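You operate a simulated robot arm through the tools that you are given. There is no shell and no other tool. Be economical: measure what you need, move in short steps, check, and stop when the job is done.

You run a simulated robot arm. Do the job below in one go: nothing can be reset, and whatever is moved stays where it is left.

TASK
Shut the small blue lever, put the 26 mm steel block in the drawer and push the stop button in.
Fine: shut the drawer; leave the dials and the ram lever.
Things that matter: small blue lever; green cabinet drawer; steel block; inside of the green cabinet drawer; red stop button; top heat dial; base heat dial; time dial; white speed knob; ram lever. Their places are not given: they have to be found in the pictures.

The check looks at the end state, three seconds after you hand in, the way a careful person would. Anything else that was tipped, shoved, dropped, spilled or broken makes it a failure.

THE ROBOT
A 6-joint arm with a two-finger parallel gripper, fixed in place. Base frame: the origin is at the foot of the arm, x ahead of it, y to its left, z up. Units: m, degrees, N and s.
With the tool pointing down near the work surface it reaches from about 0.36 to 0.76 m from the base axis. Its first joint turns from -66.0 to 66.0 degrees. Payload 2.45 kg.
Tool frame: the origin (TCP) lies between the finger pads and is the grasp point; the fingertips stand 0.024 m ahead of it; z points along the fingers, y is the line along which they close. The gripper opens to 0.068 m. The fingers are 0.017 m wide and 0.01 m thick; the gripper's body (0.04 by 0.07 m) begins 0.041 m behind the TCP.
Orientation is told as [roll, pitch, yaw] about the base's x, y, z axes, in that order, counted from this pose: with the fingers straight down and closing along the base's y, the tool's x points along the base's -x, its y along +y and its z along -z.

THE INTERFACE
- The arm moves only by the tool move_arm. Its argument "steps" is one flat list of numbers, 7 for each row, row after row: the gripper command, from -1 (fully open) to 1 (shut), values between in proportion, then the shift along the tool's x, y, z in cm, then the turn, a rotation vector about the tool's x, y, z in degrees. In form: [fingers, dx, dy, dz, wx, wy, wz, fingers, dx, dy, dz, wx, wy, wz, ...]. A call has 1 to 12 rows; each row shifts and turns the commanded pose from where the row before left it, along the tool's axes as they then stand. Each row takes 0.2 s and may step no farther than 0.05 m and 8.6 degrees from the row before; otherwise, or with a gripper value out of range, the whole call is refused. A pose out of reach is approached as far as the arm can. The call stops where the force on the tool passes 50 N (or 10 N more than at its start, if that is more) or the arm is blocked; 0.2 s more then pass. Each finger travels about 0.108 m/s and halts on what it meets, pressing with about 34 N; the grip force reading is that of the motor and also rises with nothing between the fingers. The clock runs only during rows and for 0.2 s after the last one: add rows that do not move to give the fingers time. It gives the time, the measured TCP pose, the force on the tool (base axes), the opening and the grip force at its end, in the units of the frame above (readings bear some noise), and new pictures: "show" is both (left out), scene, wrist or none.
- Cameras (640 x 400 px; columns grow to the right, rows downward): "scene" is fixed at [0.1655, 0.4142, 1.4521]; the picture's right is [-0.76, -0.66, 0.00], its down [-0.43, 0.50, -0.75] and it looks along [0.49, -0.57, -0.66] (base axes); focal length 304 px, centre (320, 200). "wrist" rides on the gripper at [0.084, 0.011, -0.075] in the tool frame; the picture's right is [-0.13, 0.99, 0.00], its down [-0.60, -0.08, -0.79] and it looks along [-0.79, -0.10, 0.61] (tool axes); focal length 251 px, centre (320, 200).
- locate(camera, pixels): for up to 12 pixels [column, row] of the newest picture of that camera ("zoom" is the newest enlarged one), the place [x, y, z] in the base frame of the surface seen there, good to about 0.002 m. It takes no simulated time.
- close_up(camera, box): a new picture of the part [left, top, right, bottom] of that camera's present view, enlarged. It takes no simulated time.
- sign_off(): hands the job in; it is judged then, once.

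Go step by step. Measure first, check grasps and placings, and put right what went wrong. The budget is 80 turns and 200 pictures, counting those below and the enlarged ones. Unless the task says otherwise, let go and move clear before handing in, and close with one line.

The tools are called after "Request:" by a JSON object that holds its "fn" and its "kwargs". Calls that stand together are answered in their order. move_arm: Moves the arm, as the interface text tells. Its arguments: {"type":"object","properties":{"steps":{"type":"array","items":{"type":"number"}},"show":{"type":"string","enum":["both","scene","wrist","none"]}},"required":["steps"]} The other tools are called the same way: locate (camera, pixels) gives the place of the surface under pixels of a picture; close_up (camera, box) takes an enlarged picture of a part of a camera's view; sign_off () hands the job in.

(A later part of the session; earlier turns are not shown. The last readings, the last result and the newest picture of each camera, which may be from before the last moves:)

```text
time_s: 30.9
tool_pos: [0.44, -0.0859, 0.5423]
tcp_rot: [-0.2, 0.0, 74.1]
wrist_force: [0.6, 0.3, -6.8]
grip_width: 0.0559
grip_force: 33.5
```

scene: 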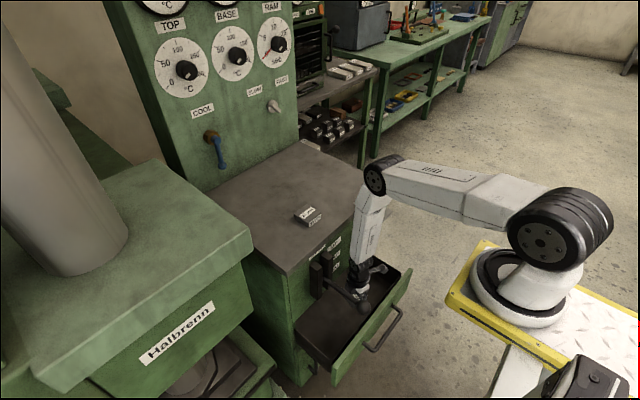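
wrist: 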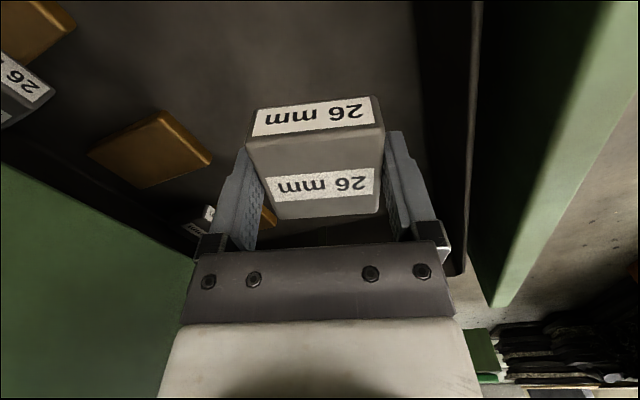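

The camera is clear and the block sits over free floor. Lowering now.

Request:
{"fn": "move_arm", "kwargs": {"steps": [1, 0, 0, 3, 0, 0, 0, 1, 0, 0, 3, 0, 0, 0, 1, 0, 0, 1.8, 0, 0, 0, 1, 0, 0, 0.6, 0, 0, 0, 1, 0, 0, 0, 0, 0, 0]}}

```text
time_s: 32.1
tool_pos: [0.4411, -0.0847, 0.4588]
tcp_rot: [0.0, -0.1, 74.1]
wrist_force: [-0.7, -0.3, -6.0]
grip_width: 0.0558
grip_force: 33.9
```

scene: 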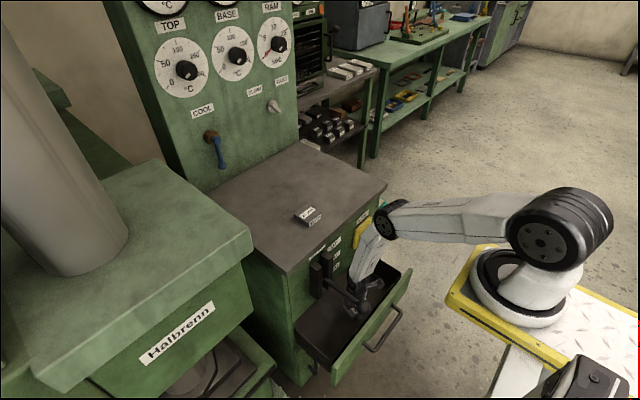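
wrist: 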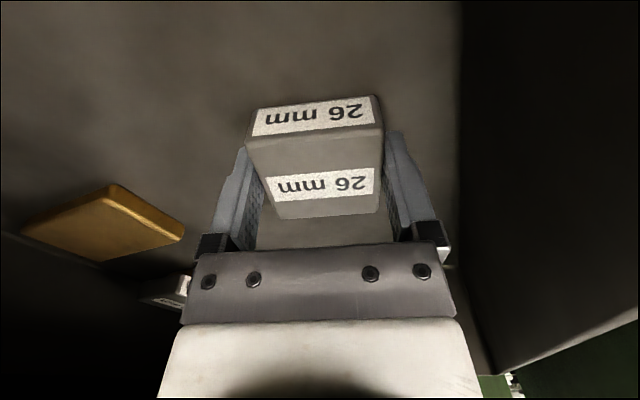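

About 5 mm remain. I'll lower a little more, release, and rise.

Request:
{"fn": "move_arm", "kwargs": {"steps": [1, 0, 0, 0.3, 0, 0, 0, 1, 0, 0, 0.2, 0, 0, 0, -1, 0, 0, 0, 0, 0, 0, -1, 0, 0, 0, 0, 0, 0, -1, 0, 0, -2.5, 0, 0, 0, -1, 0, 0, -3, 0, 0, 0, -1, 0, 0, -3, 0, 0, 0]}}

```text
time_s: 33.7
tool_pos: [0.4419, -0.0862, 0.5385]
tcp_rot: [-0.1, 0.0, 74.1]
wrist_force: [0.2, -0.6, -0.6]
grip_width: 0.068
grip_force: 0.1
```

scene: 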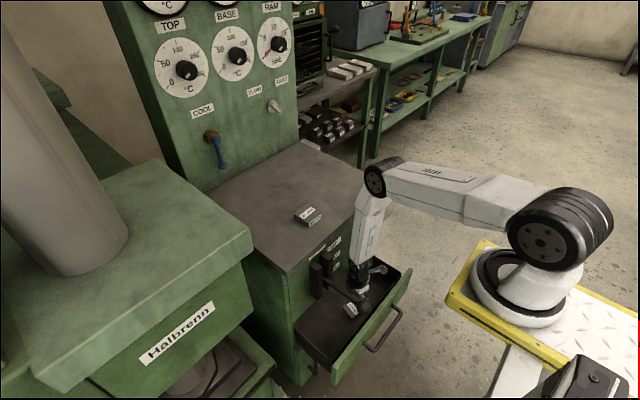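
wrist: 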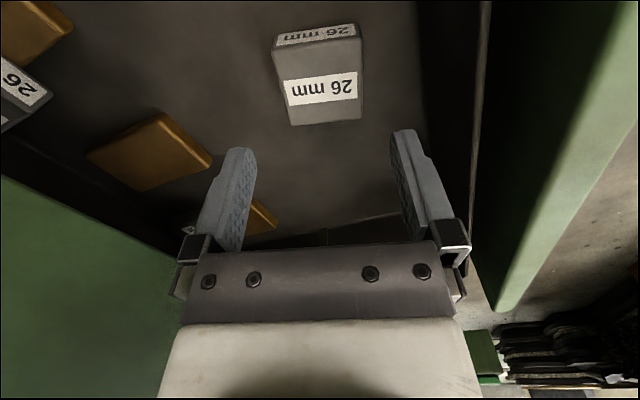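

The 26 mm block rests flat in the drawer. I'll swing the camera back, close the fingers, and tilt forward again so I can push the drawer shut from behind the handle.

Request:
{"fn": "move_arm", "kwargs": {"steps": [1, 0, 0, 0, 0, 0, 8.5, 1, 0, 0, 0, 0, 0, 8.5, 1, 0, 0, 0, 0, 0, 8.5, 1, 0, 0, 0, 0, 0, 8.5, 1, 0, 0, 0, 0, 0, 8.5, 1, 0, 0, 0, 0, 0, 8.5, 1, 0, 0, 0, 0, 0, 8.5, 1, 0, 0, 0, 0, 0, 8.5, 1, 0, 0, 0, 0, 0, 8.5, 1, 0, 0, 0, 0, 0, 8.5, 1, 0, 0, 0, 0, 0, 0], "show": "none"}}

Request:
{"fn": "move_arm", "kwargs": {"steps": [1, 0, 0, 0, 0, -6.6, 0, 1, 0, 0, 0, 0, -6.6, 0, 1, 0, 0, 0, 0, -6.5, 0, 1, -0.53, 0, -3.1, 0, 0, 0, 1, -0.53, 0, -3.1, 0, 0, 0, 1, 0, 0, 0, 0, 0, 0]}}

```text
time_s: 36.1
tool_pos: [0.4405, -0.0862, 0.5382]
tcp_rot: [0.0, -0.1, -11.1]
wrist_force: [0.4, -0.4, 1.1]
grip_width: 0.0
grip_force: 23.8
```

```text
time_s: 37.5
tool_pos: [0.4321, -0.0828, 0.6005]
tcp_rot: [-0.1, -19.8, -11.0]
wrist_force: [-0.4, 0.7, 0.2]
grip_width: 0.0
grip_force: 23.5
```

scene: 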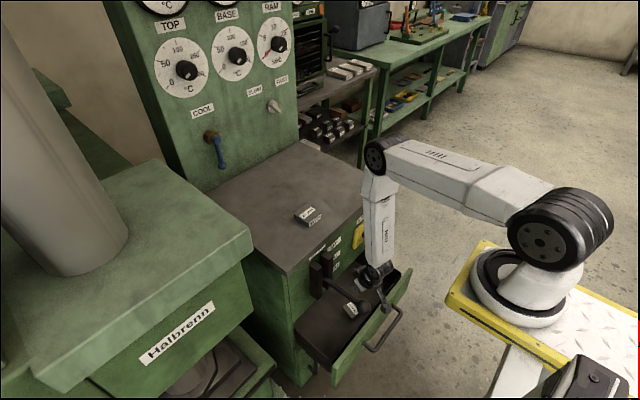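
wrist: 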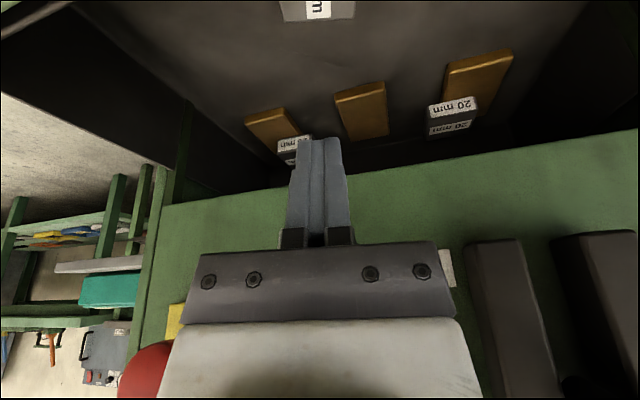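

I'll locate the handle and the drawer front in the scene before re-inserting.

Request:
{"fn": "locate", "kwargs": {"camera": "scene", "pixels": [[384, 334], [378, 345], [396, 318], [375, 325], [403, 275], [350, 355]]}}

Request:
{"fn": "close_up", "kwargs": {"camera": "scene", "box": [330, 260, 430, 380]}}

```text
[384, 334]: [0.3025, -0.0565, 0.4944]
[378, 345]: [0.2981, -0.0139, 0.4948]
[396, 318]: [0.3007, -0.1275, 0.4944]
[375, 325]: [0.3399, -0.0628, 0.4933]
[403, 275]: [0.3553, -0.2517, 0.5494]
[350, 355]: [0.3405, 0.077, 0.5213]
```

```text
3.33 times, centred on (380, 320) of scene
```

zoom: 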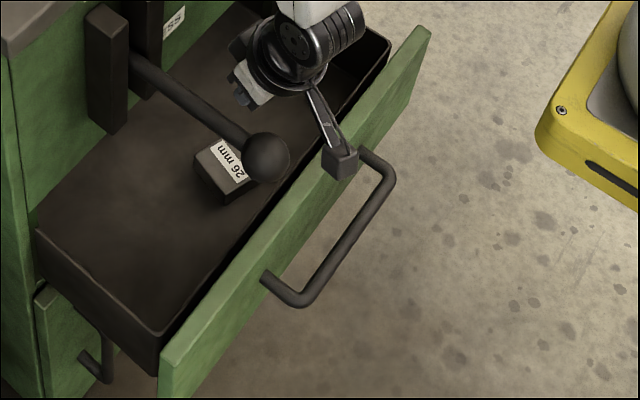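

The front's outer face is at x=0.340 and the bar at x≈0.299. I'll move above the gap and insert the fingertips between them.

Request:
{"fn": "move_arm", "kwargs": {"steps": [1, 3.5, -0.8, -1.35, 0, 0, 0, 1, 3.5, -0.8, -1.35, 0, 0, 0, 1, 3.5, -0.8, -1.35, 0, 0, 0, 1, 0, 0, 0, 0, 0, 0]}}

```text
time_s: 38.5
tool_pos: [0.3148, -0.0844, 0.6035]
tcp_rot: [0.0, -19.8, -11.0]
wrist_force: [-0.5, 1.2, 0.6]
grip_width: 0.0002
grip_force: 23.5
```

scene: 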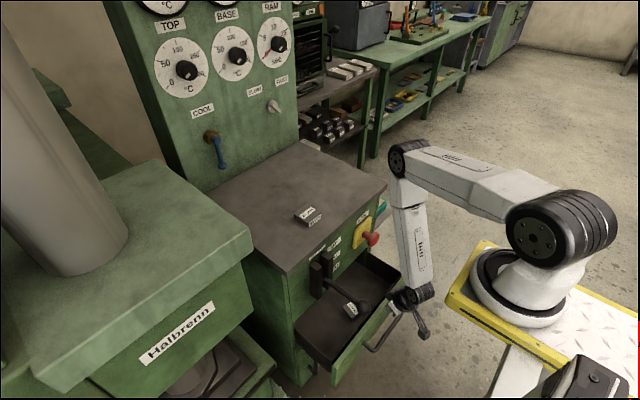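
wrist: 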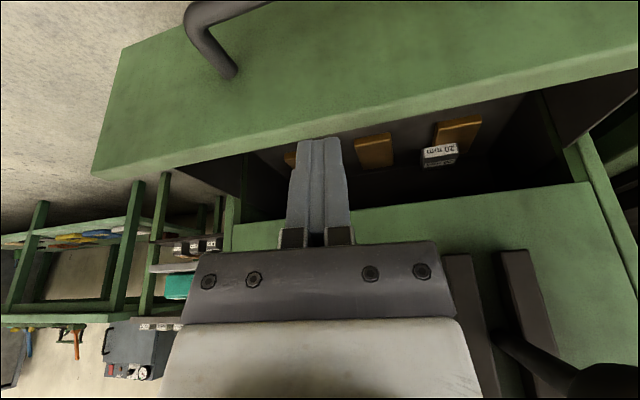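

Tips are just in front of the drawer face. Going straight down behind the bar, shifted 3 mm forward.

Request:
{"fn": "move_arm", "kwargs": {"steps": [1, 0.85, 0, 3.3, 0, 0, 0, 1, 1.15, 0, 3.2, 0, 0, 0, 1, 1.15, 0, 3.2, 0, 0, 0]}}

```text
time_s: 39.3
tool_pos: [0.3196, -0.0852, 0.5012]
tcp_rot: [0.0, -19.8, -11.0]
wrist_force: [-3.6, -0.6, 8.1]
grip_width: 0.0
grip_force: 23.4
```

scene: 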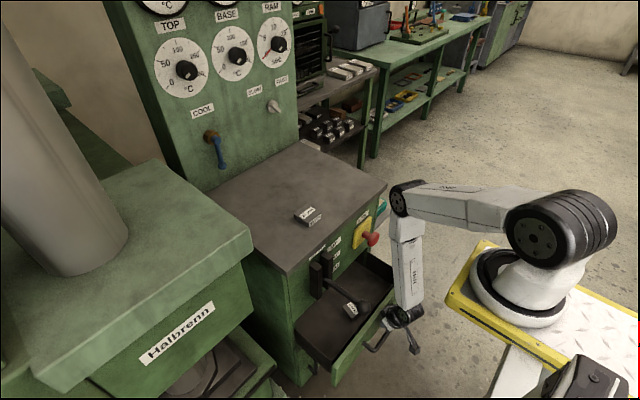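
wrist: 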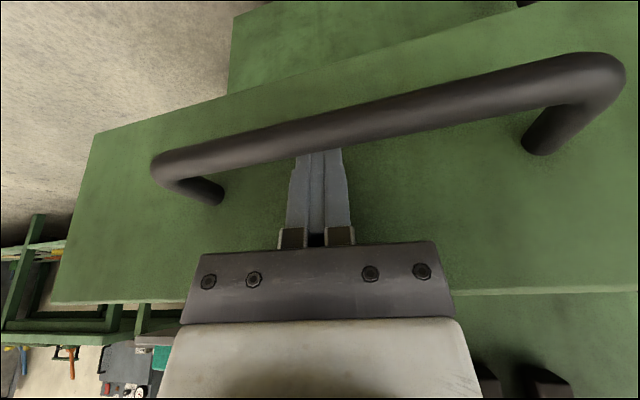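

Inserted, with the tips lightly touching the front. Pushing the drawer in gently.

Request:
{"fn": "move_arm", "kwargs": {"steps": [1, -1.1, 0.23, 0.39, 0, 0, 0, 1, -1.1, 0.23, 0.39, 0, 0, 0, 1, -1.1, 0.23, 0.39, 0, 0, 0, 1, -1.1, 0.23, 0.39, 0, 0, 0, 1, -1.1, 0.23, 0.39, 0, 0, 0, 1, -1.1, 0.23, 0.39, 0, 0, 0, 1, -1.1, 0.23, 0.39, 0, 0, 0, 1, -1.1, 0.23, 0.39, 0, 0, 0, 1, -1.1, 0.23, 0.39, 0, 0, 0, 1, -1.1, 0.23, 0.39, 0, 0, 0, 1, -1.1, 0.23, 0.39, 0, 0, 0, 1, -1.1, 0.23, 0.39, 0, 0, 0]}}

```text
time_s: 41.9
tool_pos: [0.4625, -0.0869, 0.5031]
tcp_rot: [0.0, -19.7, -11.1]
wrist_force: [0.4, 0.4, -0.3]
grip_width: 0.0001
grip_force: 23.3
```

scene: 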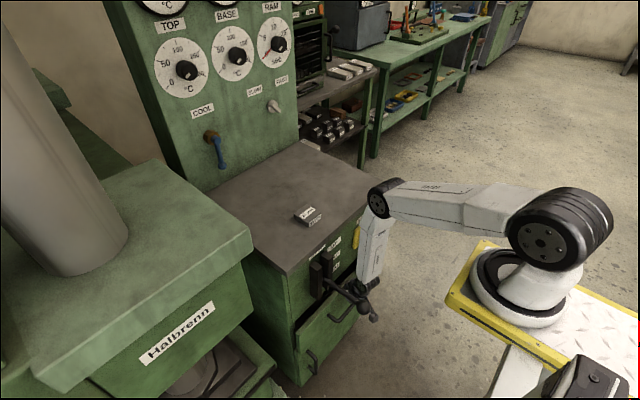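
wrist: 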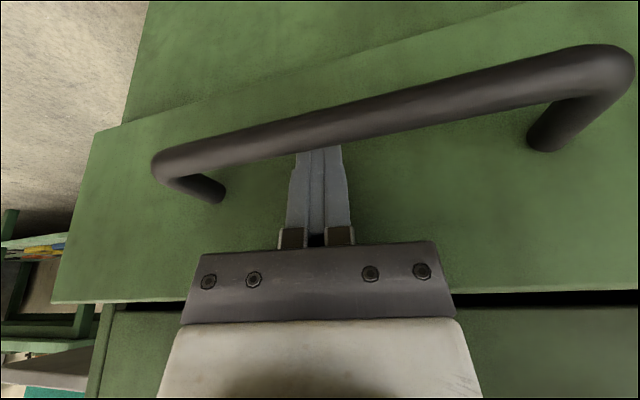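

The drawer is nearly shut. I'll push the last 2 cm slowly until it stops.

Request:
{"fn": "move_arm", "kwargs": {"steps": [1, -0.55, 0.11, 0.19, 0, 0, 0, 1, -0.55, 0.11, 0.19, 0, 0, 0, 1, -0.37, 0.08, 0.13, 0, 0, 0, 1, -0.37, 0.08, 0.13, 0, 0, 0, 1, -0.37, 0.08, 0.13, 0, 0, 0]}}

Request:
{"fn": "locate", "kwargs": {"camera": "scene", "pixels": [[305, 328], [320, 340], [349, 285], [333, 318], [300, 335], [310, 325]]}}

```text
time_s: 43.1
tool_pos: [0.4819, -0.0855, 0.5028]
tcp_rot: [0.0, -19.6, -11.0]
wrist_force: [-16.3, 3.1, 32.6]
grip_width: 0.0
grip_force: 23.8
stopped in row 5: the force on the tool passed its limit (the readings are from after the stop); the commanded pose is now the measured one
```

scene: 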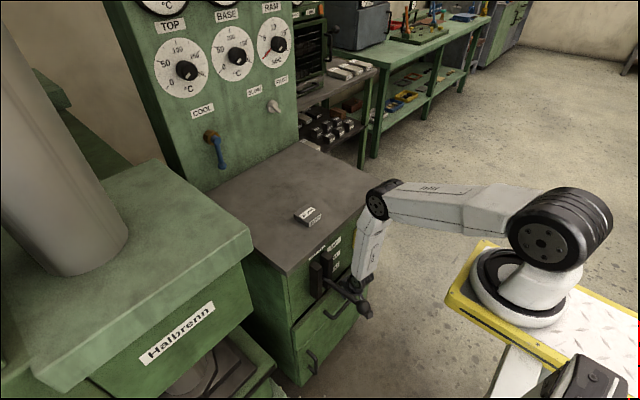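
wrist: 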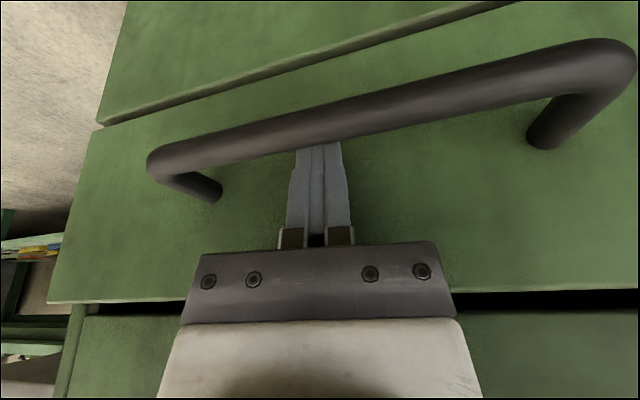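

```text
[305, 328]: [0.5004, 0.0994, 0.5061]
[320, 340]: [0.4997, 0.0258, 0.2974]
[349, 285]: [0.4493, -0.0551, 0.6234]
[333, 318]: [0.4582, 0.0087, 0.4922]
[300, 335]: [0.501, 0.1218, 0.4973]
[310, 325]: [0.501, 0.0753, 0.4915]
```

The drawer front is back at x=0.500, so it is shut. I'll withdraw the fingers and rise in front of the panel.

Request:
{"fn": "move_arm", "kwargs": {"steps": [1, 0.28, -0.06, -0.1, 0, 0, 0, 1, 0, 0, -2.5, 0, 0, 0, 1, 0, 0, -2.5, 0, 0, 0, 1, 2.4, 0, -2.45, 0, 0, 0, 1, 2.4, 0, -2.45, 0, 0, 0, 1, -1.26, 0, -3.53, 0, 0, 0, 1, -1.26, 0, -3.53, 0, 0, 0, 1, -1.26, 0, -3.53, 0, 0, 0, 1, -1.26, 0, -3.53, 0, 0, 0]}}

Request:
{"fn": "close_up", "kwargs": {"camera": "scene", "box": [345, 210, 395, 260]}}

```text
time_s: 45.1
tool_pos: [0.4025, -0.0734, 0.7302]
tcp_rot: [0.0, -19.5, -11.0]
wrist_force: [-0.1, -0.4, -0.3]
grip_width: 0.0
grip_force: 23.4
```

scene: 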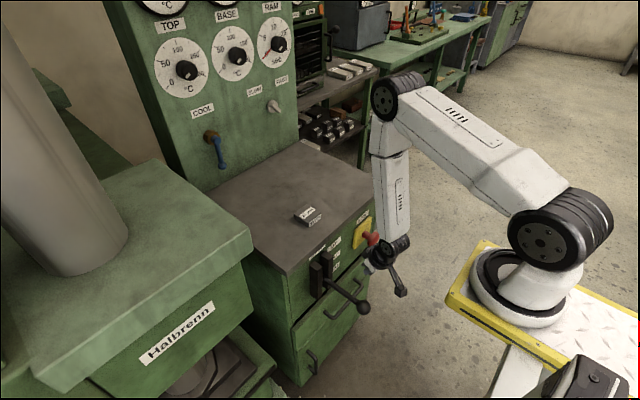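
wrist: 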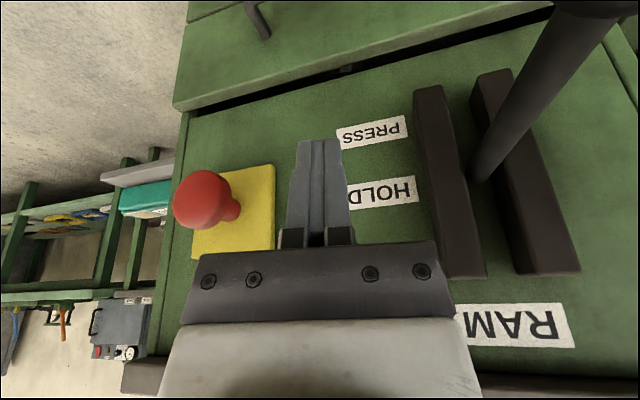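

```text
8.00 times, centred on (370, 235) of scene
```

zoom: 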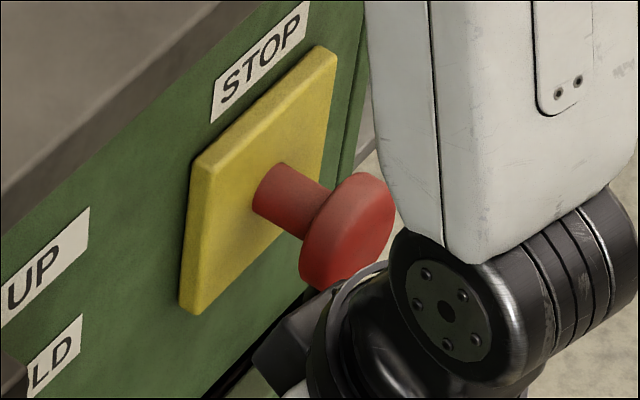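

Request:
{"fn": "locate", "kwargs": {"camera": "wrist", "pixels": [[190, 200], [195, 175], [200, 225], [232, 208], [218, 190], [250, 210], [178, 200]]}}

Request:
{"fn": "locate", "kwargs": {"camera": "zoom", "pixels": [[365, 180], [375, 230], [310, 250], [340, 230], [280, 190], [250, 180]]}}

```text
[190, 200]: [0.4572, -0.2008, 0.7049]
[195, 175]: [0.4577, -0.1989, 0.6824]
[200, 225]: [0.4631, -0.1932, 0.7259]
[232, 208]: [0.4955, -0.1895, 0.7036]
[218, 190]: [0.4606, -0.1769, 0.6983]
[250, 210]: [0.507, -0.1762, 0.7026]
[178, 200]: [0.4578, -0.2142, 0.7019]
```

```text
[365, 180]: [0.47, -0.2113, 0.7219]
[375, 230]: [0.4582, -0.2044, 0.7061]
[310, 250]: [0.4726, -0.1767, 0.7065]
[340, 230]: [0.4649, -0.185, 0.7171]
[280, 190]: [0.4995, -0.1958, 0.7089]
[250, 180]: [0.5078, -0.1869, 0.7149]
```

The button head is centred near (0.4575, -0.197, 0.704). I'll move sideways in front of it, keeping yaw aligned, then tilt more toward horizontal.

Request:
{"fn": "move_arm", "kwargs": {"steps": [1, 0, -3.2, 0, 1.1, 0, 3.05, 1, 0, -3.2, 0, 1.1, 0, 3.05, 1, 0, -3.2, 0, 1.1, 0, 3.05, 1, 0, -3.2, 0, 1.1, 0, 3.05, 1, 0, 0, 0, 0, -8.3, 0, 1, 0, 0, 0, 0, -8.3, 0, 1, 0, 0, 0, 0, -8.3, 0, 1, 0, 0, 0, 0, 0, 0]}}

```text
time_s: 46.9
tool_pos: [0.3665, -0.1926, 0.7292]
tcp_rot: [-0.1, -44.6, -23.9]
wrist_force: [1.0, -0.3, 0.1]
grip_width: 0.0
grip_force: 23.7
```

scene: 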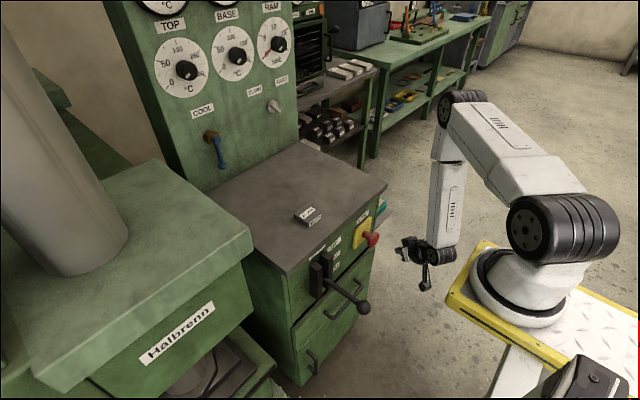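
wrist: 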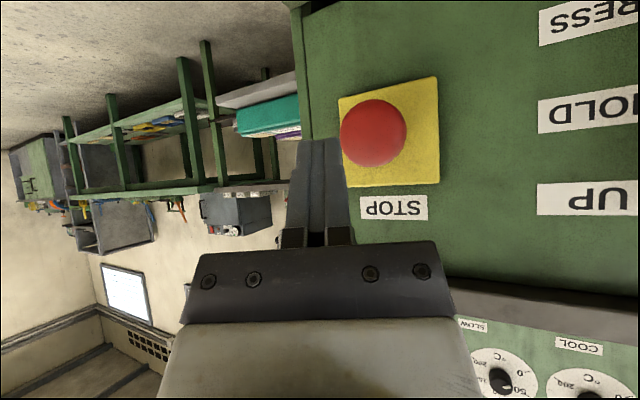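

The button is straight ahead in the wrist view (373,133). I'll move up to about 1 cm short of it.

Request:
{"fn": "move_arm", "kwargs": {"steps": [1, -1.35, 1.4, 2.31, 0, 0, 0, 1, -1.35, 1.4, 2.31, 0, 0, 0, 1, 0, 0, 0, 0, 0, 0]}}

Request:
{"fn": "close_up", "kwargs": {"camera": "scene", "box": [340, 205, 420, 275]}}

```text
time_s: 47.7
tool_pos: [0.4256, -0.189, 0.7172]
tcp_rot: [0.0, -44.5, -24.0]
wrist_force: [-0.3, 0.3, 0.1]
grip_width: 0.0001
grip_force: 24.2
```

scene: 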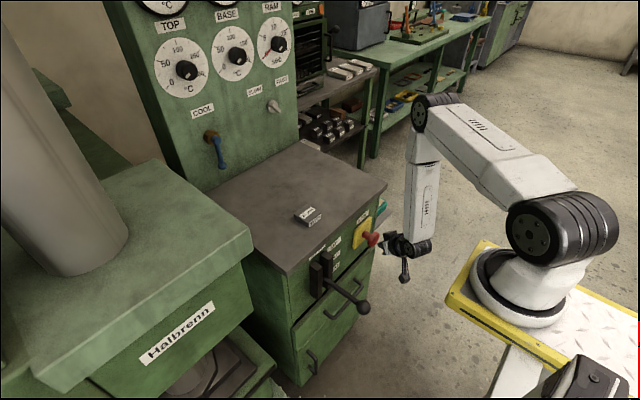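
wrist: 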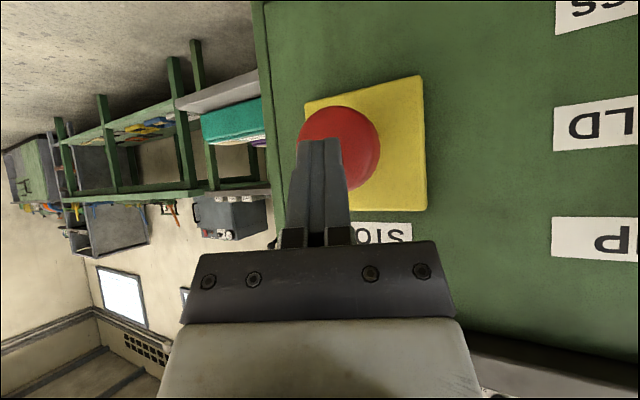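

```text
5.71 times, centred on (380, 240) of scene
```

zoom: 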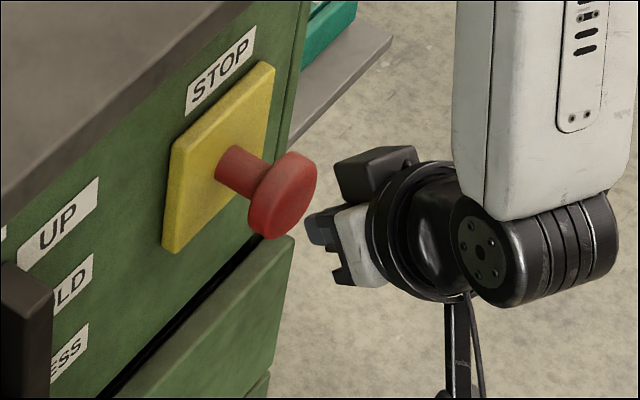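

Aimed at the head. I'll push along +x in 5 mm steps.

Request:
{"fn": "move_arm", "kwargs": {"steps": [1, -0.325, 0.2, 0.32, 0, 0, 0, 1, -0.325, 0.2, 0.32, 0, 0, 0, 1, -0.325, 0.2, 0.32, 0, 0, 0, 1, -0.325, 0.2, 0.32, 0, 0, 0, 1, -0.325, 0.2, 0.32, 0, 0, 0]}}

Request:
{"fn": "close_up", "kwargs": {"camera": "scene", "box": [340, 205, 420, 275]}}

```text
time_s: 48.9
tool_pos: [0.4491, -0.1884, 0.716]
tcp_rot: [-0.1, -44.3, -24.0]
wrist_force: [-11.8, -0.1, 3.8]
grip_width: 0.0
grip_force: 23.8
```

scene: 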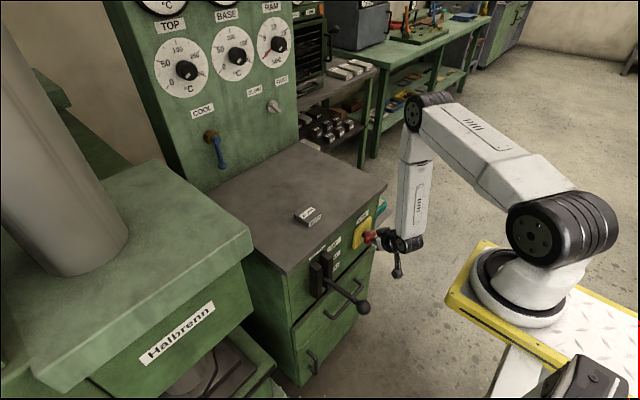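
wrist: 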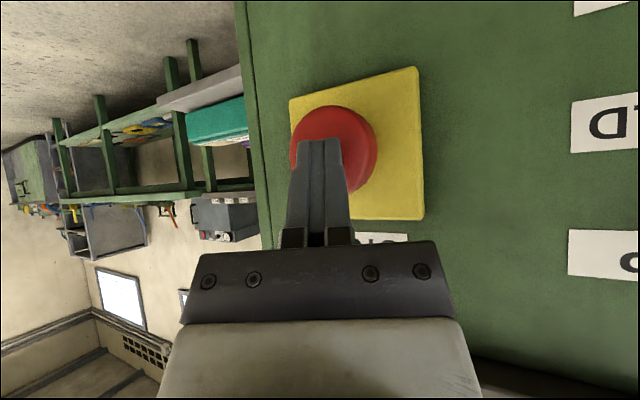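

```text
5.71 times, centred on (380, 240) of scene
```

zoom: 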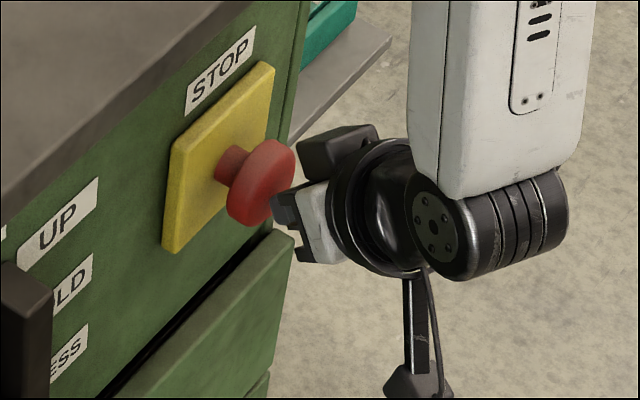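

The head has moved in about 1.5 cm at 12 N. I'll keep pushing until it stops hard.

Request:
{"fn": "move_arm", "kwargs": {"steps": [1, -0.325, 0.2, 0.32, 0, 0, 0, 1, -0.325, 0.2, 0.32, 0, 0, 0, 1, -0.325, 0.2, 0.32, 0, 0, 0, 1, -0.325, 0.2, 0.32, 0, 0, 0, 1, -0.325, 0.2, 0.32, 0, 0, 0]}}

Request:
{"fn": "close_up", "kwargs": {"camera": "scene", "box": [340, 205, 420, 275]}}

```text
time_s: 49.4
tool_pos: [0.4501, -0.1886, 0.7117]
tcp_rot: [-0.1, -43.6, -24.8]
wrist_force: [-13.5, -1.7, 8.3]
grip_width: 0.0002
grip_force: 23.1
stopped in row 2: the force on the tool passed its limit (the readings are from after the stop); the commanded pose is now the measured one
```

scene: 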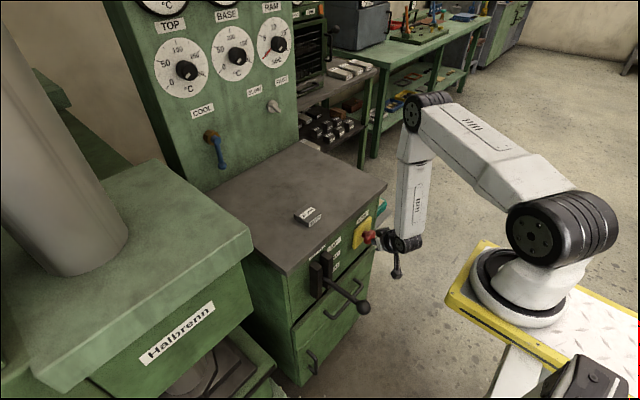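
wrist: 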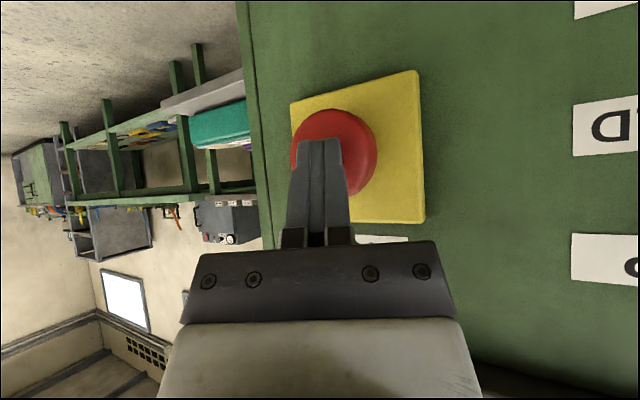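

```text
5.71 times, centred on (380, 240) of scene
```

zoom: 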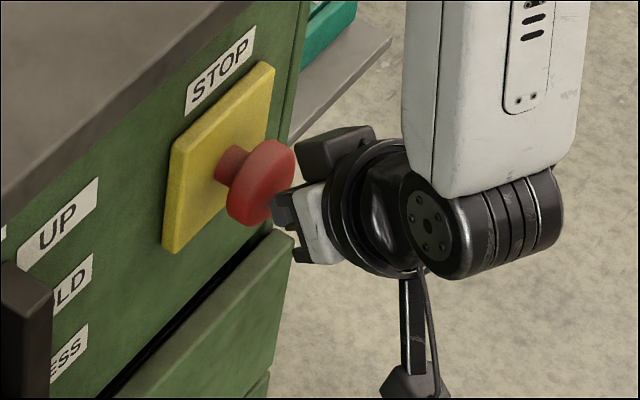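

It reached a hard stop. I'll back off and check that the head stays in.

Request:
{"fn": "move_arm", "kwargs": {"steps": [1, 1.3, -0.8, -1.28, 0, 0, 0, 1, 1.95, -1.2, -1.92, 0, 0, 0, 1, 1.3, -0.8, -1.28, 0, 0, 0], "show": "scene"}}

Request:
{"fn": "close_up", "kwargs": {"camera": "scene", "box": [340, 205, 420, 275]}}

Request:
{"fn": "locate", "kwargs": {"camera": "zoom", "pixels": [[270, 190], [255, 200], [283, 195]]}}

```text
time_s: 50.2
tool_pos: [0.3808, -0.1875, 0.715]
tcp_rot: [-0.1, -43.7, -24.4]
wrist_force: [0.1, -0.2, 1.5]
grip_width: 0.0
grip_force: 23.7
```

scene: 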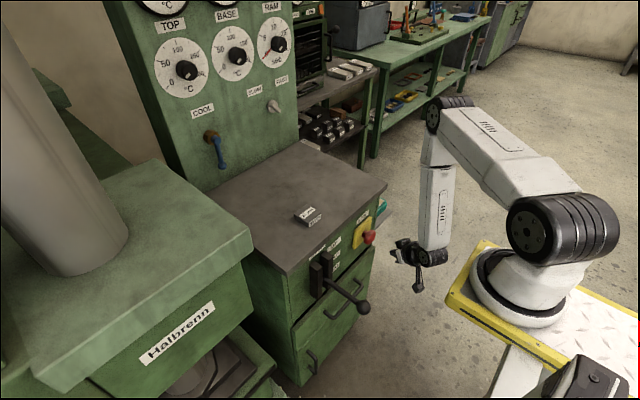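

```text
5.71 times, centred on (380, 240) of scene
```

zoom: 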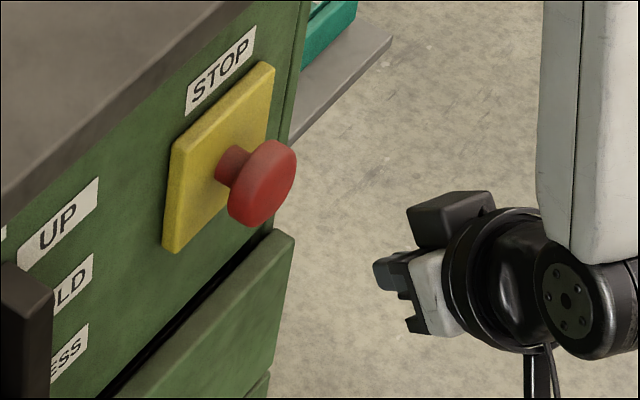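

```text
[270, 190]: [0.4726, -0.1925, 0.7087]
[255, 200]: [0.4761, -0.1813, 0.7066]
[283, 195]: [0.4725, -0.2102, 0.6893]
```

The button stayed in at x≈0.472. Next is the blue lever: I'll rise in front of the cabinet, keeping the forward tilt.

Request:
{"fn": "move_arm", "kwargs": {"steps": [1, -3.0, 0, -3.0, 0, 0, 0, 1, -3.47, 0, -2.61, 0, 0, 0, 1, -3.47, 0, -2.61, 0, 0, 0, 1, -3.47, 0, -2.61, 0, 0, 0, 1, -3.47, 0, -2.61, 0, 0, 0, 1, -3.47, 0, -2.61, 0, 0, 0, 1, -3.47, 0, -2.61, 0, 0, 0, 1, 0, 0, 0, 0, 0, 0]}}

```text
time_s: 52.0
tool_pos: [0.4215, -0.2036, 1.0122]
tcp_rot: [-0.2, -43.8, -24.5]
wrist_force: [0.7, 0.9, 0.2]
grip_width: 0.0001
grip_force: 23.5
```

scene: 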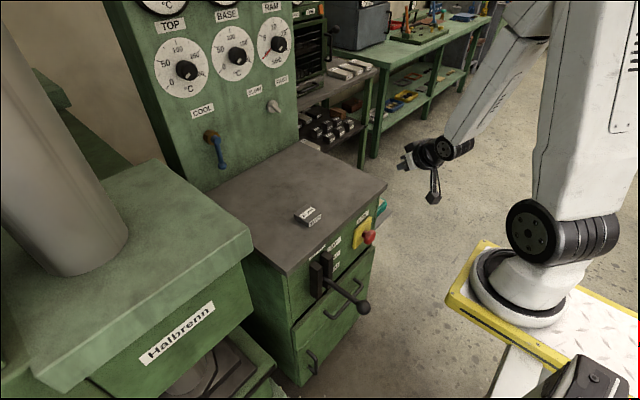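
wrist: 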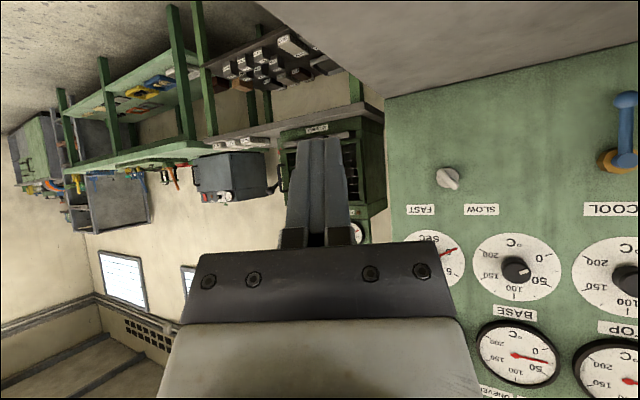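

No trouble there. I'll swing the arm round to face the lever, keeping the yaw aligned.

Request:
{"fn": "move_arm", "kwargs": {"steps": [1, 0, 4.0, 0, -3.45, 0, -3.6, 1, 0, 4.0, 0, -3.45, 0, -3.6, 1, 0, 4.0, 0, -3.45, 0, -3.6, 1, 0, 4.0, 0, -3.45, 0, -3.6, 1, 0, 4.0, 0, -3.45, 0, -3.6, 1, 0, 4.0, 0, -2.8, 0, -2.9, 1, 0, 0, 0, 0, 0, 0]}}

```text
time_s: 53.6
tool_pos: [0.4763, 0.0266, 1.0123]
tcp_rot: [-0.1, -43.7, 4.3]
wrist_force: [0.3, -0.3, -0.9]
grip_width: 0.0
grip_force: 23.4
out of reach, approached as far as the arm can: row 4
```

scene: 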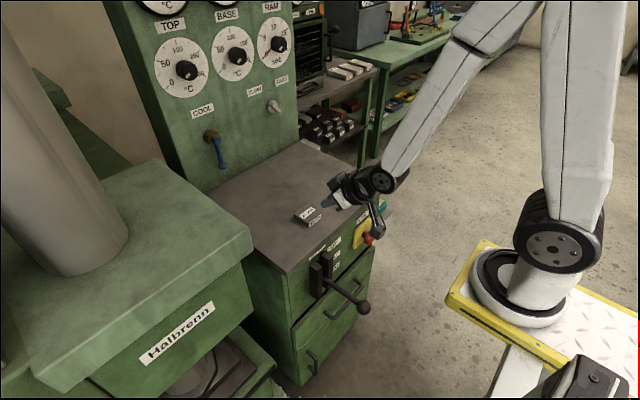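
wrist: 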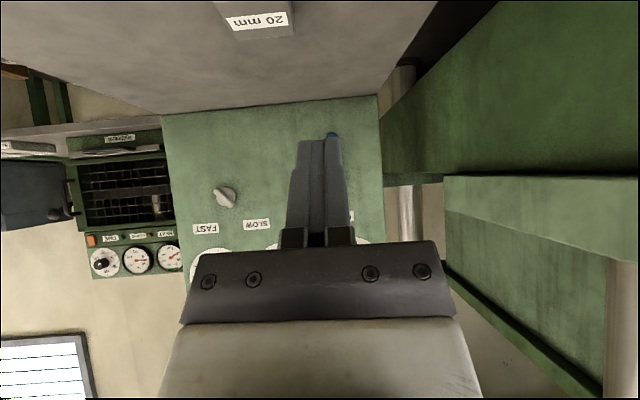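

The fingers face the panel now. I'll advance while tilting the tool toward horizontal.

Request:
{"fn": "move_arm", "kwargs": {"steps": [1, -2.17, 0, 2.07, 0, -8, 0, 1, -1.86, 0, 2.35, 0, -8, 0, 1, -1.51, 0, 2.59, 0, -8, 0, 1, -1.14, 0, 2.78, 0, -8, 0, 1, -0.74, 0, 2.91, 0, -8, 0, 1, 0, 0, 0, 0, 0, 0]}}

```text
time_s: 55.0
tool_pos: [0.6267, 0.0349, 1.013]
tcp_rot: [-0.4, -83.8, 4.9]
wrist_force: [0.7, 0.2, 1.1]
grip_width: 0.0
grip_force: 23.4
```

scene: 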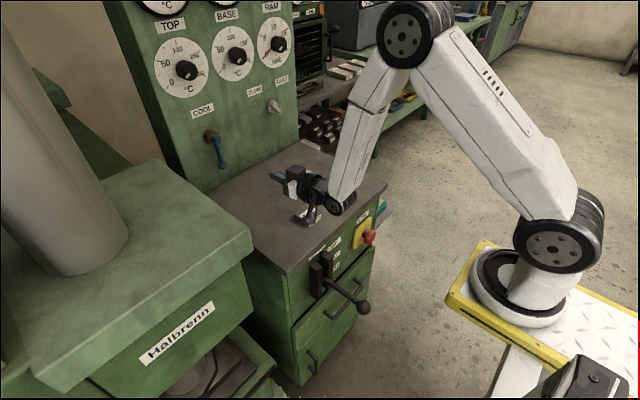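
wrist: 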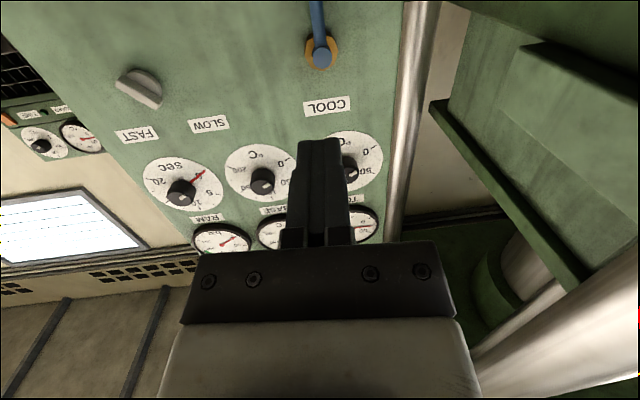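

The wrist view shows the lever hub (320,52) and panel. I'll look closer and measure the panel's left edge and the column.

Request:
{"fn": "close_up", "kwargs": {"camera": "wrist", "box": [240, 0, 440, 130]}}

Request:
{"fn": "locate", "kwargs": {"camera": "wrist", "pixels": [[320, 55], [316, 20], [313, 3], [395, 60], [405, 30], [415, 60], [340, 60], [300, 40], [480, 20], [460, 60]]}}

Request:
{"fn": "locate", "kwargs": {"camera": "scene", "pixels": [[222, 165], [218, 152], [211, 136], [213, 142], [150, 120], [170, 170], [250, 235], [160, 165], [90, 180]]}}

```text
3.08 times, centred on (340, 65) of wrist
```

zoom: 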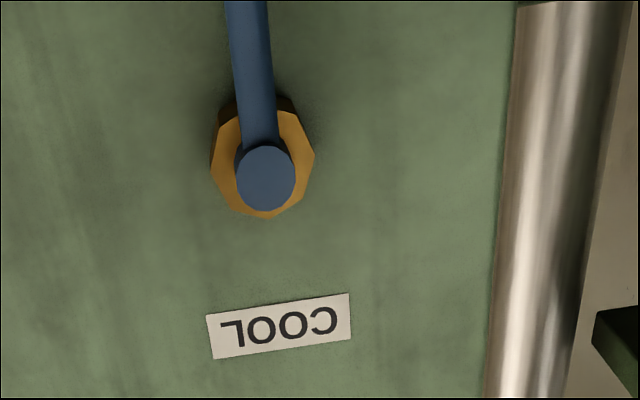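

```text
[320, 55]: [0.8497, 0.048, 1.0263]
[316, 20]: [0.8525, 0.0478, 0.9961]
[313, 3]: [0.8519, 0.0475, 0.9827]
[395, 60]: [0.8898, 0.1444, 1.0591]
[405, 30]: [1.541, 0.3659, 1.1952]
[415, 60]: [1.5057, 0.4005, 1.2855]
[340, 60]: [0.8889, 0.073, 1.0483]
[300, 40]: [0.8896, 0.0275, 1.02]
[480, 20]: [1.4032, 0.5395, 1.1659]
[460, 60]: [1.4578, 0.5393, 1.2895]
```

```text
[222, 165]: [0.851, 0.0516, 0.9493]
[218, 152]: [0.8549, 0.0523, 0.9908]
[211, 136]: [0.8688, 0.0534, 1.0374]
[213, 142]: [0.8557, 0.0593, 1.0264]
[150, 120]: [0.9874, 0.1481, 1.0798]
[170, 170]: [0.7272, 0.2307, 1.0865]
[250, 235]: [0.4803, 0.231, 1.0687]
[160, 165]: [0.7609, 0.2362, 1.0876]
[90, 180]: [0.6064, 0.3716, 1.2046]
```

The lever hangs straight down from an axis at y≈0.049, z≈1.03, and its ball is at z≈0.948. A clockwise close would swing the ball toward +y, so I'll put the closed fingers on its -y side first.

Request:
{"fn": "move_arm", "kwargs": {"steps": [1, 0.71, -0.65, 3.88, 0, 0, 0, 1, 0.71, -0.65, 3.88, 0, 0, 0, 1, 0.71, -0.65, 3.88, 0, 0, 0, 1, 0.71, -0.65, 3.88, 0, 0, 0, 1, 0, 0, 0, 0, 0, 0]}}

Request:
{"fn": "close_up", "kwargs": {"camera": "scene", "box": [180, 110, 340, 230]}}

```text
time_s: 56.2
tool_pos: [0.7802, 0.0238, 0.9679]
tcp_rot: [-0.4, -83.8, 4.7]
wrist_force: [0.3, -0.8, -0.2]
grip_width: 0.0001
grip_force: 23.2
```

scene: 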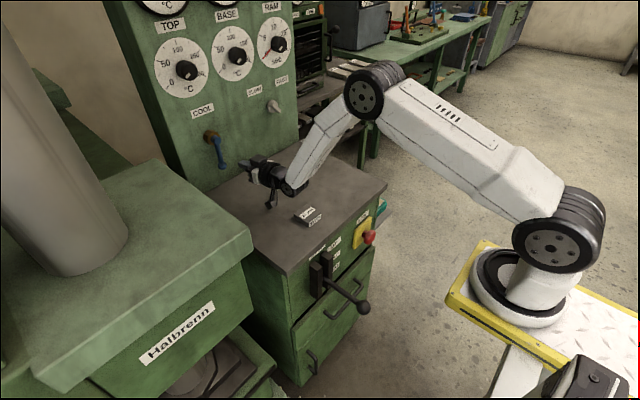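
wrist: 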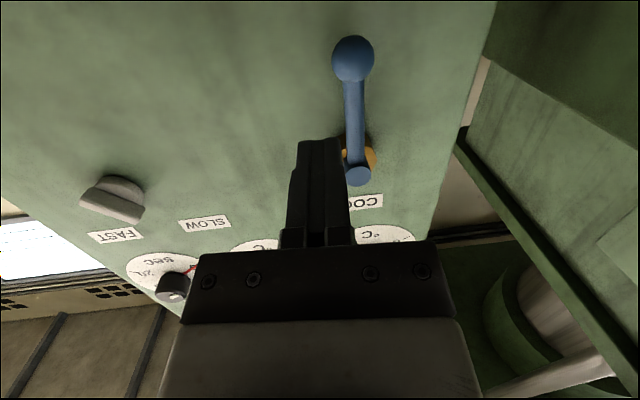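

```text
3.33 times, centred on (260, 170) of scene
```

zoom: 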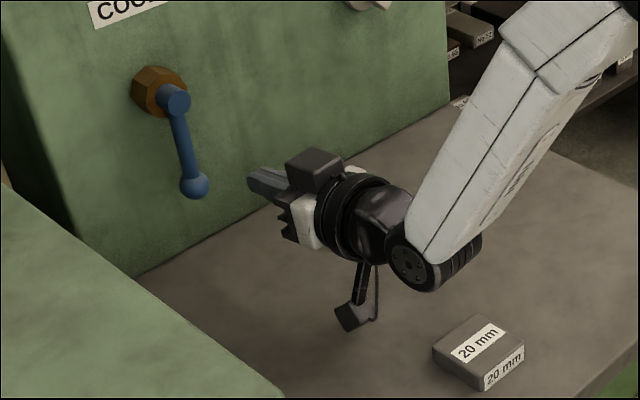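

Clear on all sides. I'll advance so the tips reach beside the lever rod on its -y side.

Request:
{"fn": "move_arm", "kwargs": {"steps": [1, -0.54, -0.5, 3.1, 0, 0, 0, 1, -0.54, -0.5, 3.1, 0, 0, 0, 1, 0, 0, 0, 0, 0, 0]}}

Request:
{"fn": "close_up", "kwargs": {"camera": "scene", "box": [180, 110, 340, 230]}}

```text
time_s: 57.0
tool_pos: [0.8422, 0.0167, 0.9732]
tcp_rot: [-0.4, -83.9, 4.9]
wrist_force: [0.6, -0.3, 0.0]
grip_width: 0.0001
grip_force: 23.8
```

scene: 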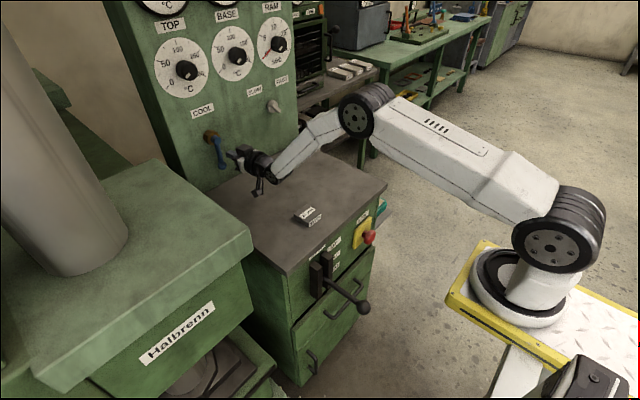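
wrist: 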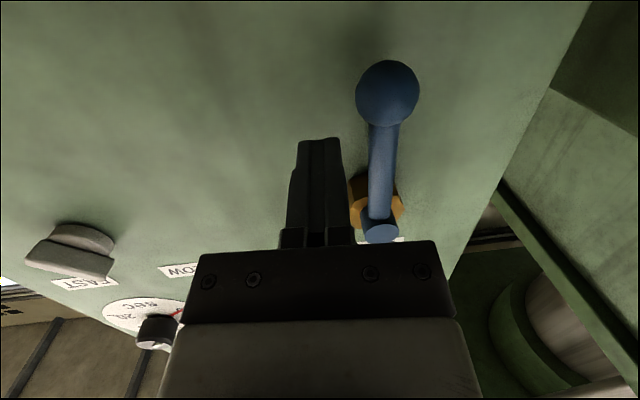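

```text
3.33 times, centred on (260, 170) of scene
```

zoom: 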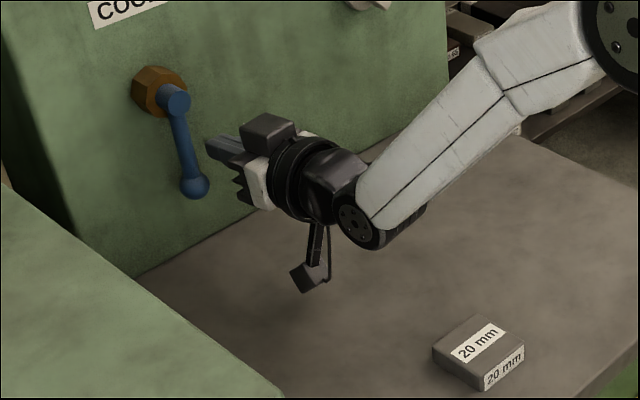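

Beside the rod. I'll push gently toward +y and watch the force.

Request:
{"fn": "move_arm", "kwargs": {"steps": [1, 0, 0.7, 0, 0, 0, 0, 1, 0, 0.7, 0, 0, 0, 0, 1, 0, 0.6, 0, 0, 0, 0, 1, 0, 0.6, 0, 0, 0, 0]}}

Request:
{"fn": "close_up", "kwargs": {"camera": "scene", "box": [180, 110, 340, 230]}}

```text
time_s: 58.0
tool_pos: [0.8407, 0.0336, 0.9719]
tcp_rot: [1.6, -83.7, 1.9]
wrist_force: [6.2, -34.6, -1.4]
grip_width: 0.0
grip_force: 23.9
```

scene: 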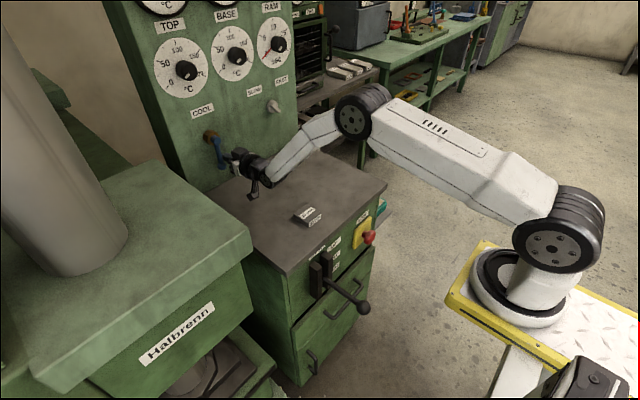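
wrist: 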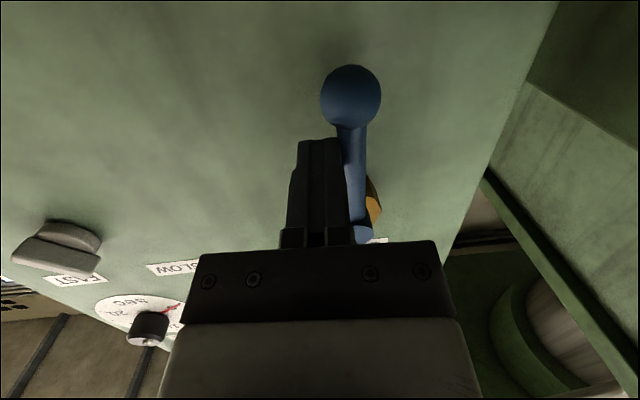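

```text
3.33 times, centred on (260, 170) of scene
```

zoom: 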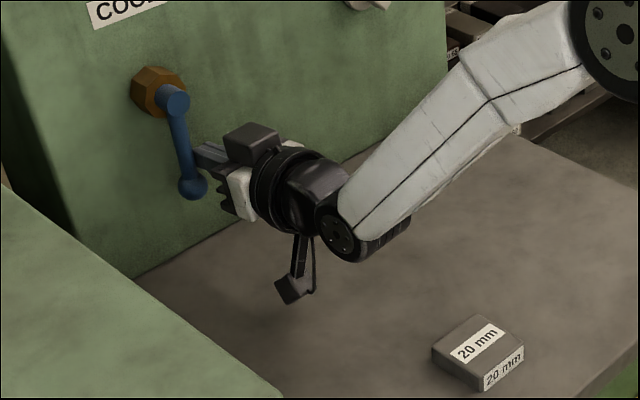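

The lever doesn't yield toward +y (35 N, no motion), so that's its stop. I'll back off, retreat, and go round to its +y side.

Request:
{"fn": "move_arm", "kwargs": {"steps": [1, 0, -1.3, 0, 0, 0, 0, 1, 0, -1.3, 0, 0, 0, 0, 1, 0, 0, -3.2, 0, 0, 0, 1, 0, 0, -3.2, 0, 0, 0, 1, 0, 3.4, 0, 0, 0, 0, 1, 0, 3.4, 0, 0, 0, 0, 1, 0, 0, 0, 0, 0, 0]}}

```text
time_s: 59.6
tool_pos: [0.772, 0.0803, 0.9782]
tcp_rot: [-0.8, -83.8, 5.0]
wrist_force: [0.6, 0.4, -0.7]
grip_width: 0.0001
grip_force: 23.4
```

scene: 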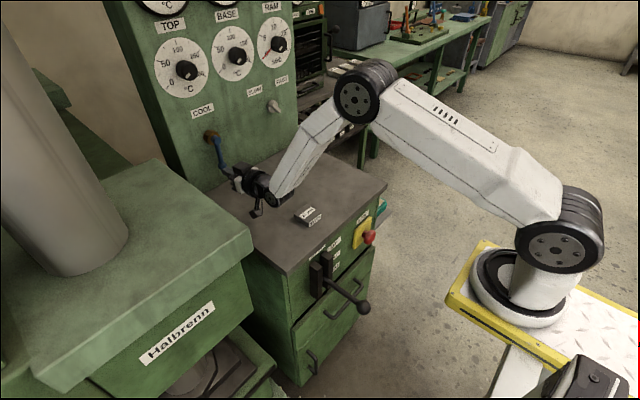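
wrist: 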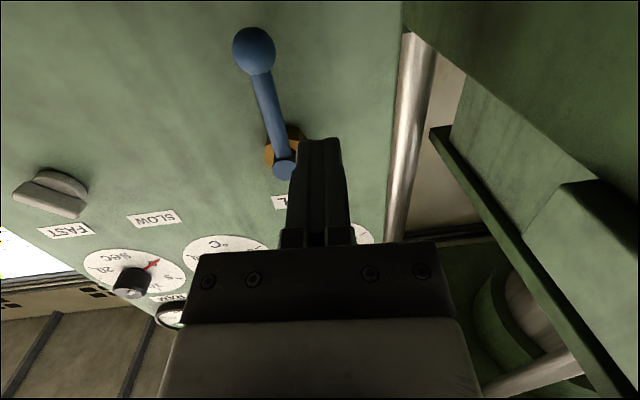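

I'll advance on the +y side of the lever, then push it gently toward -y.

Request:
{"fn": "move_arm", "kwargs": {"steps": [1, -0.13, 0, 3.5, 0, 0, 0, 1, -0.13, 0, 3.5, 0, 0, 0, 1, 0, -1, 0, 0, 0, 0, 1, 0, -1, 0, 0, 0, 0, 1, 0, -1, 0, 0, 0, 0, 1, 0, -0.8, 0, 0, 0, 0]}}

Request:
{"fn": "close_up", "kwargs": {"camera": "scene", "box": [180, 110, 340, 230]}}

```text
time_s: 61.0
tool_pos: [0.845, 0.0469, 0.9751]
tcp_rot: [-0.7, -83.8, 5.1]
wrist_force: [-1.1, 2.6, 0.4]
grip_width: 0.0
grip_force: 23.5
```

scene: 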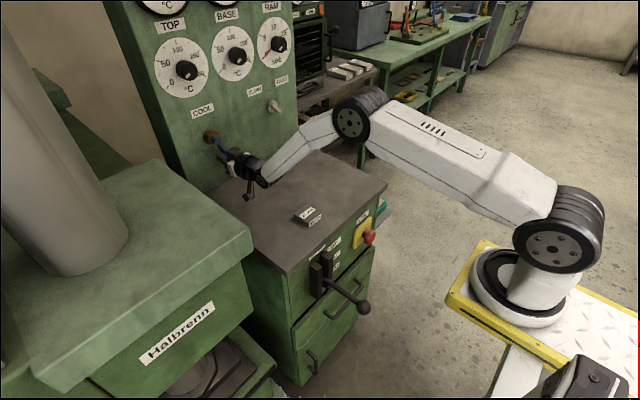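
wrist: 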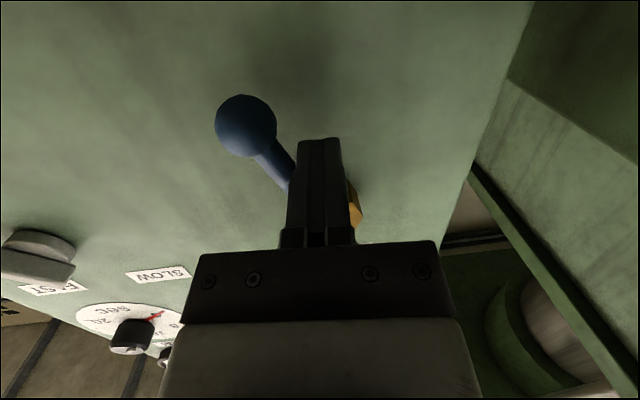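

```text
3.33 times, centred on (260, 170) of scene
```

zoom: 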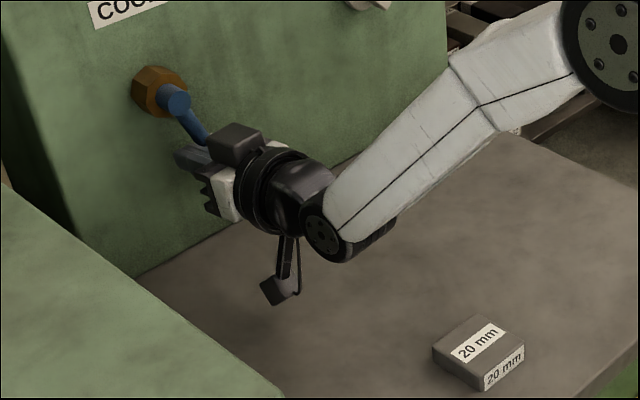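

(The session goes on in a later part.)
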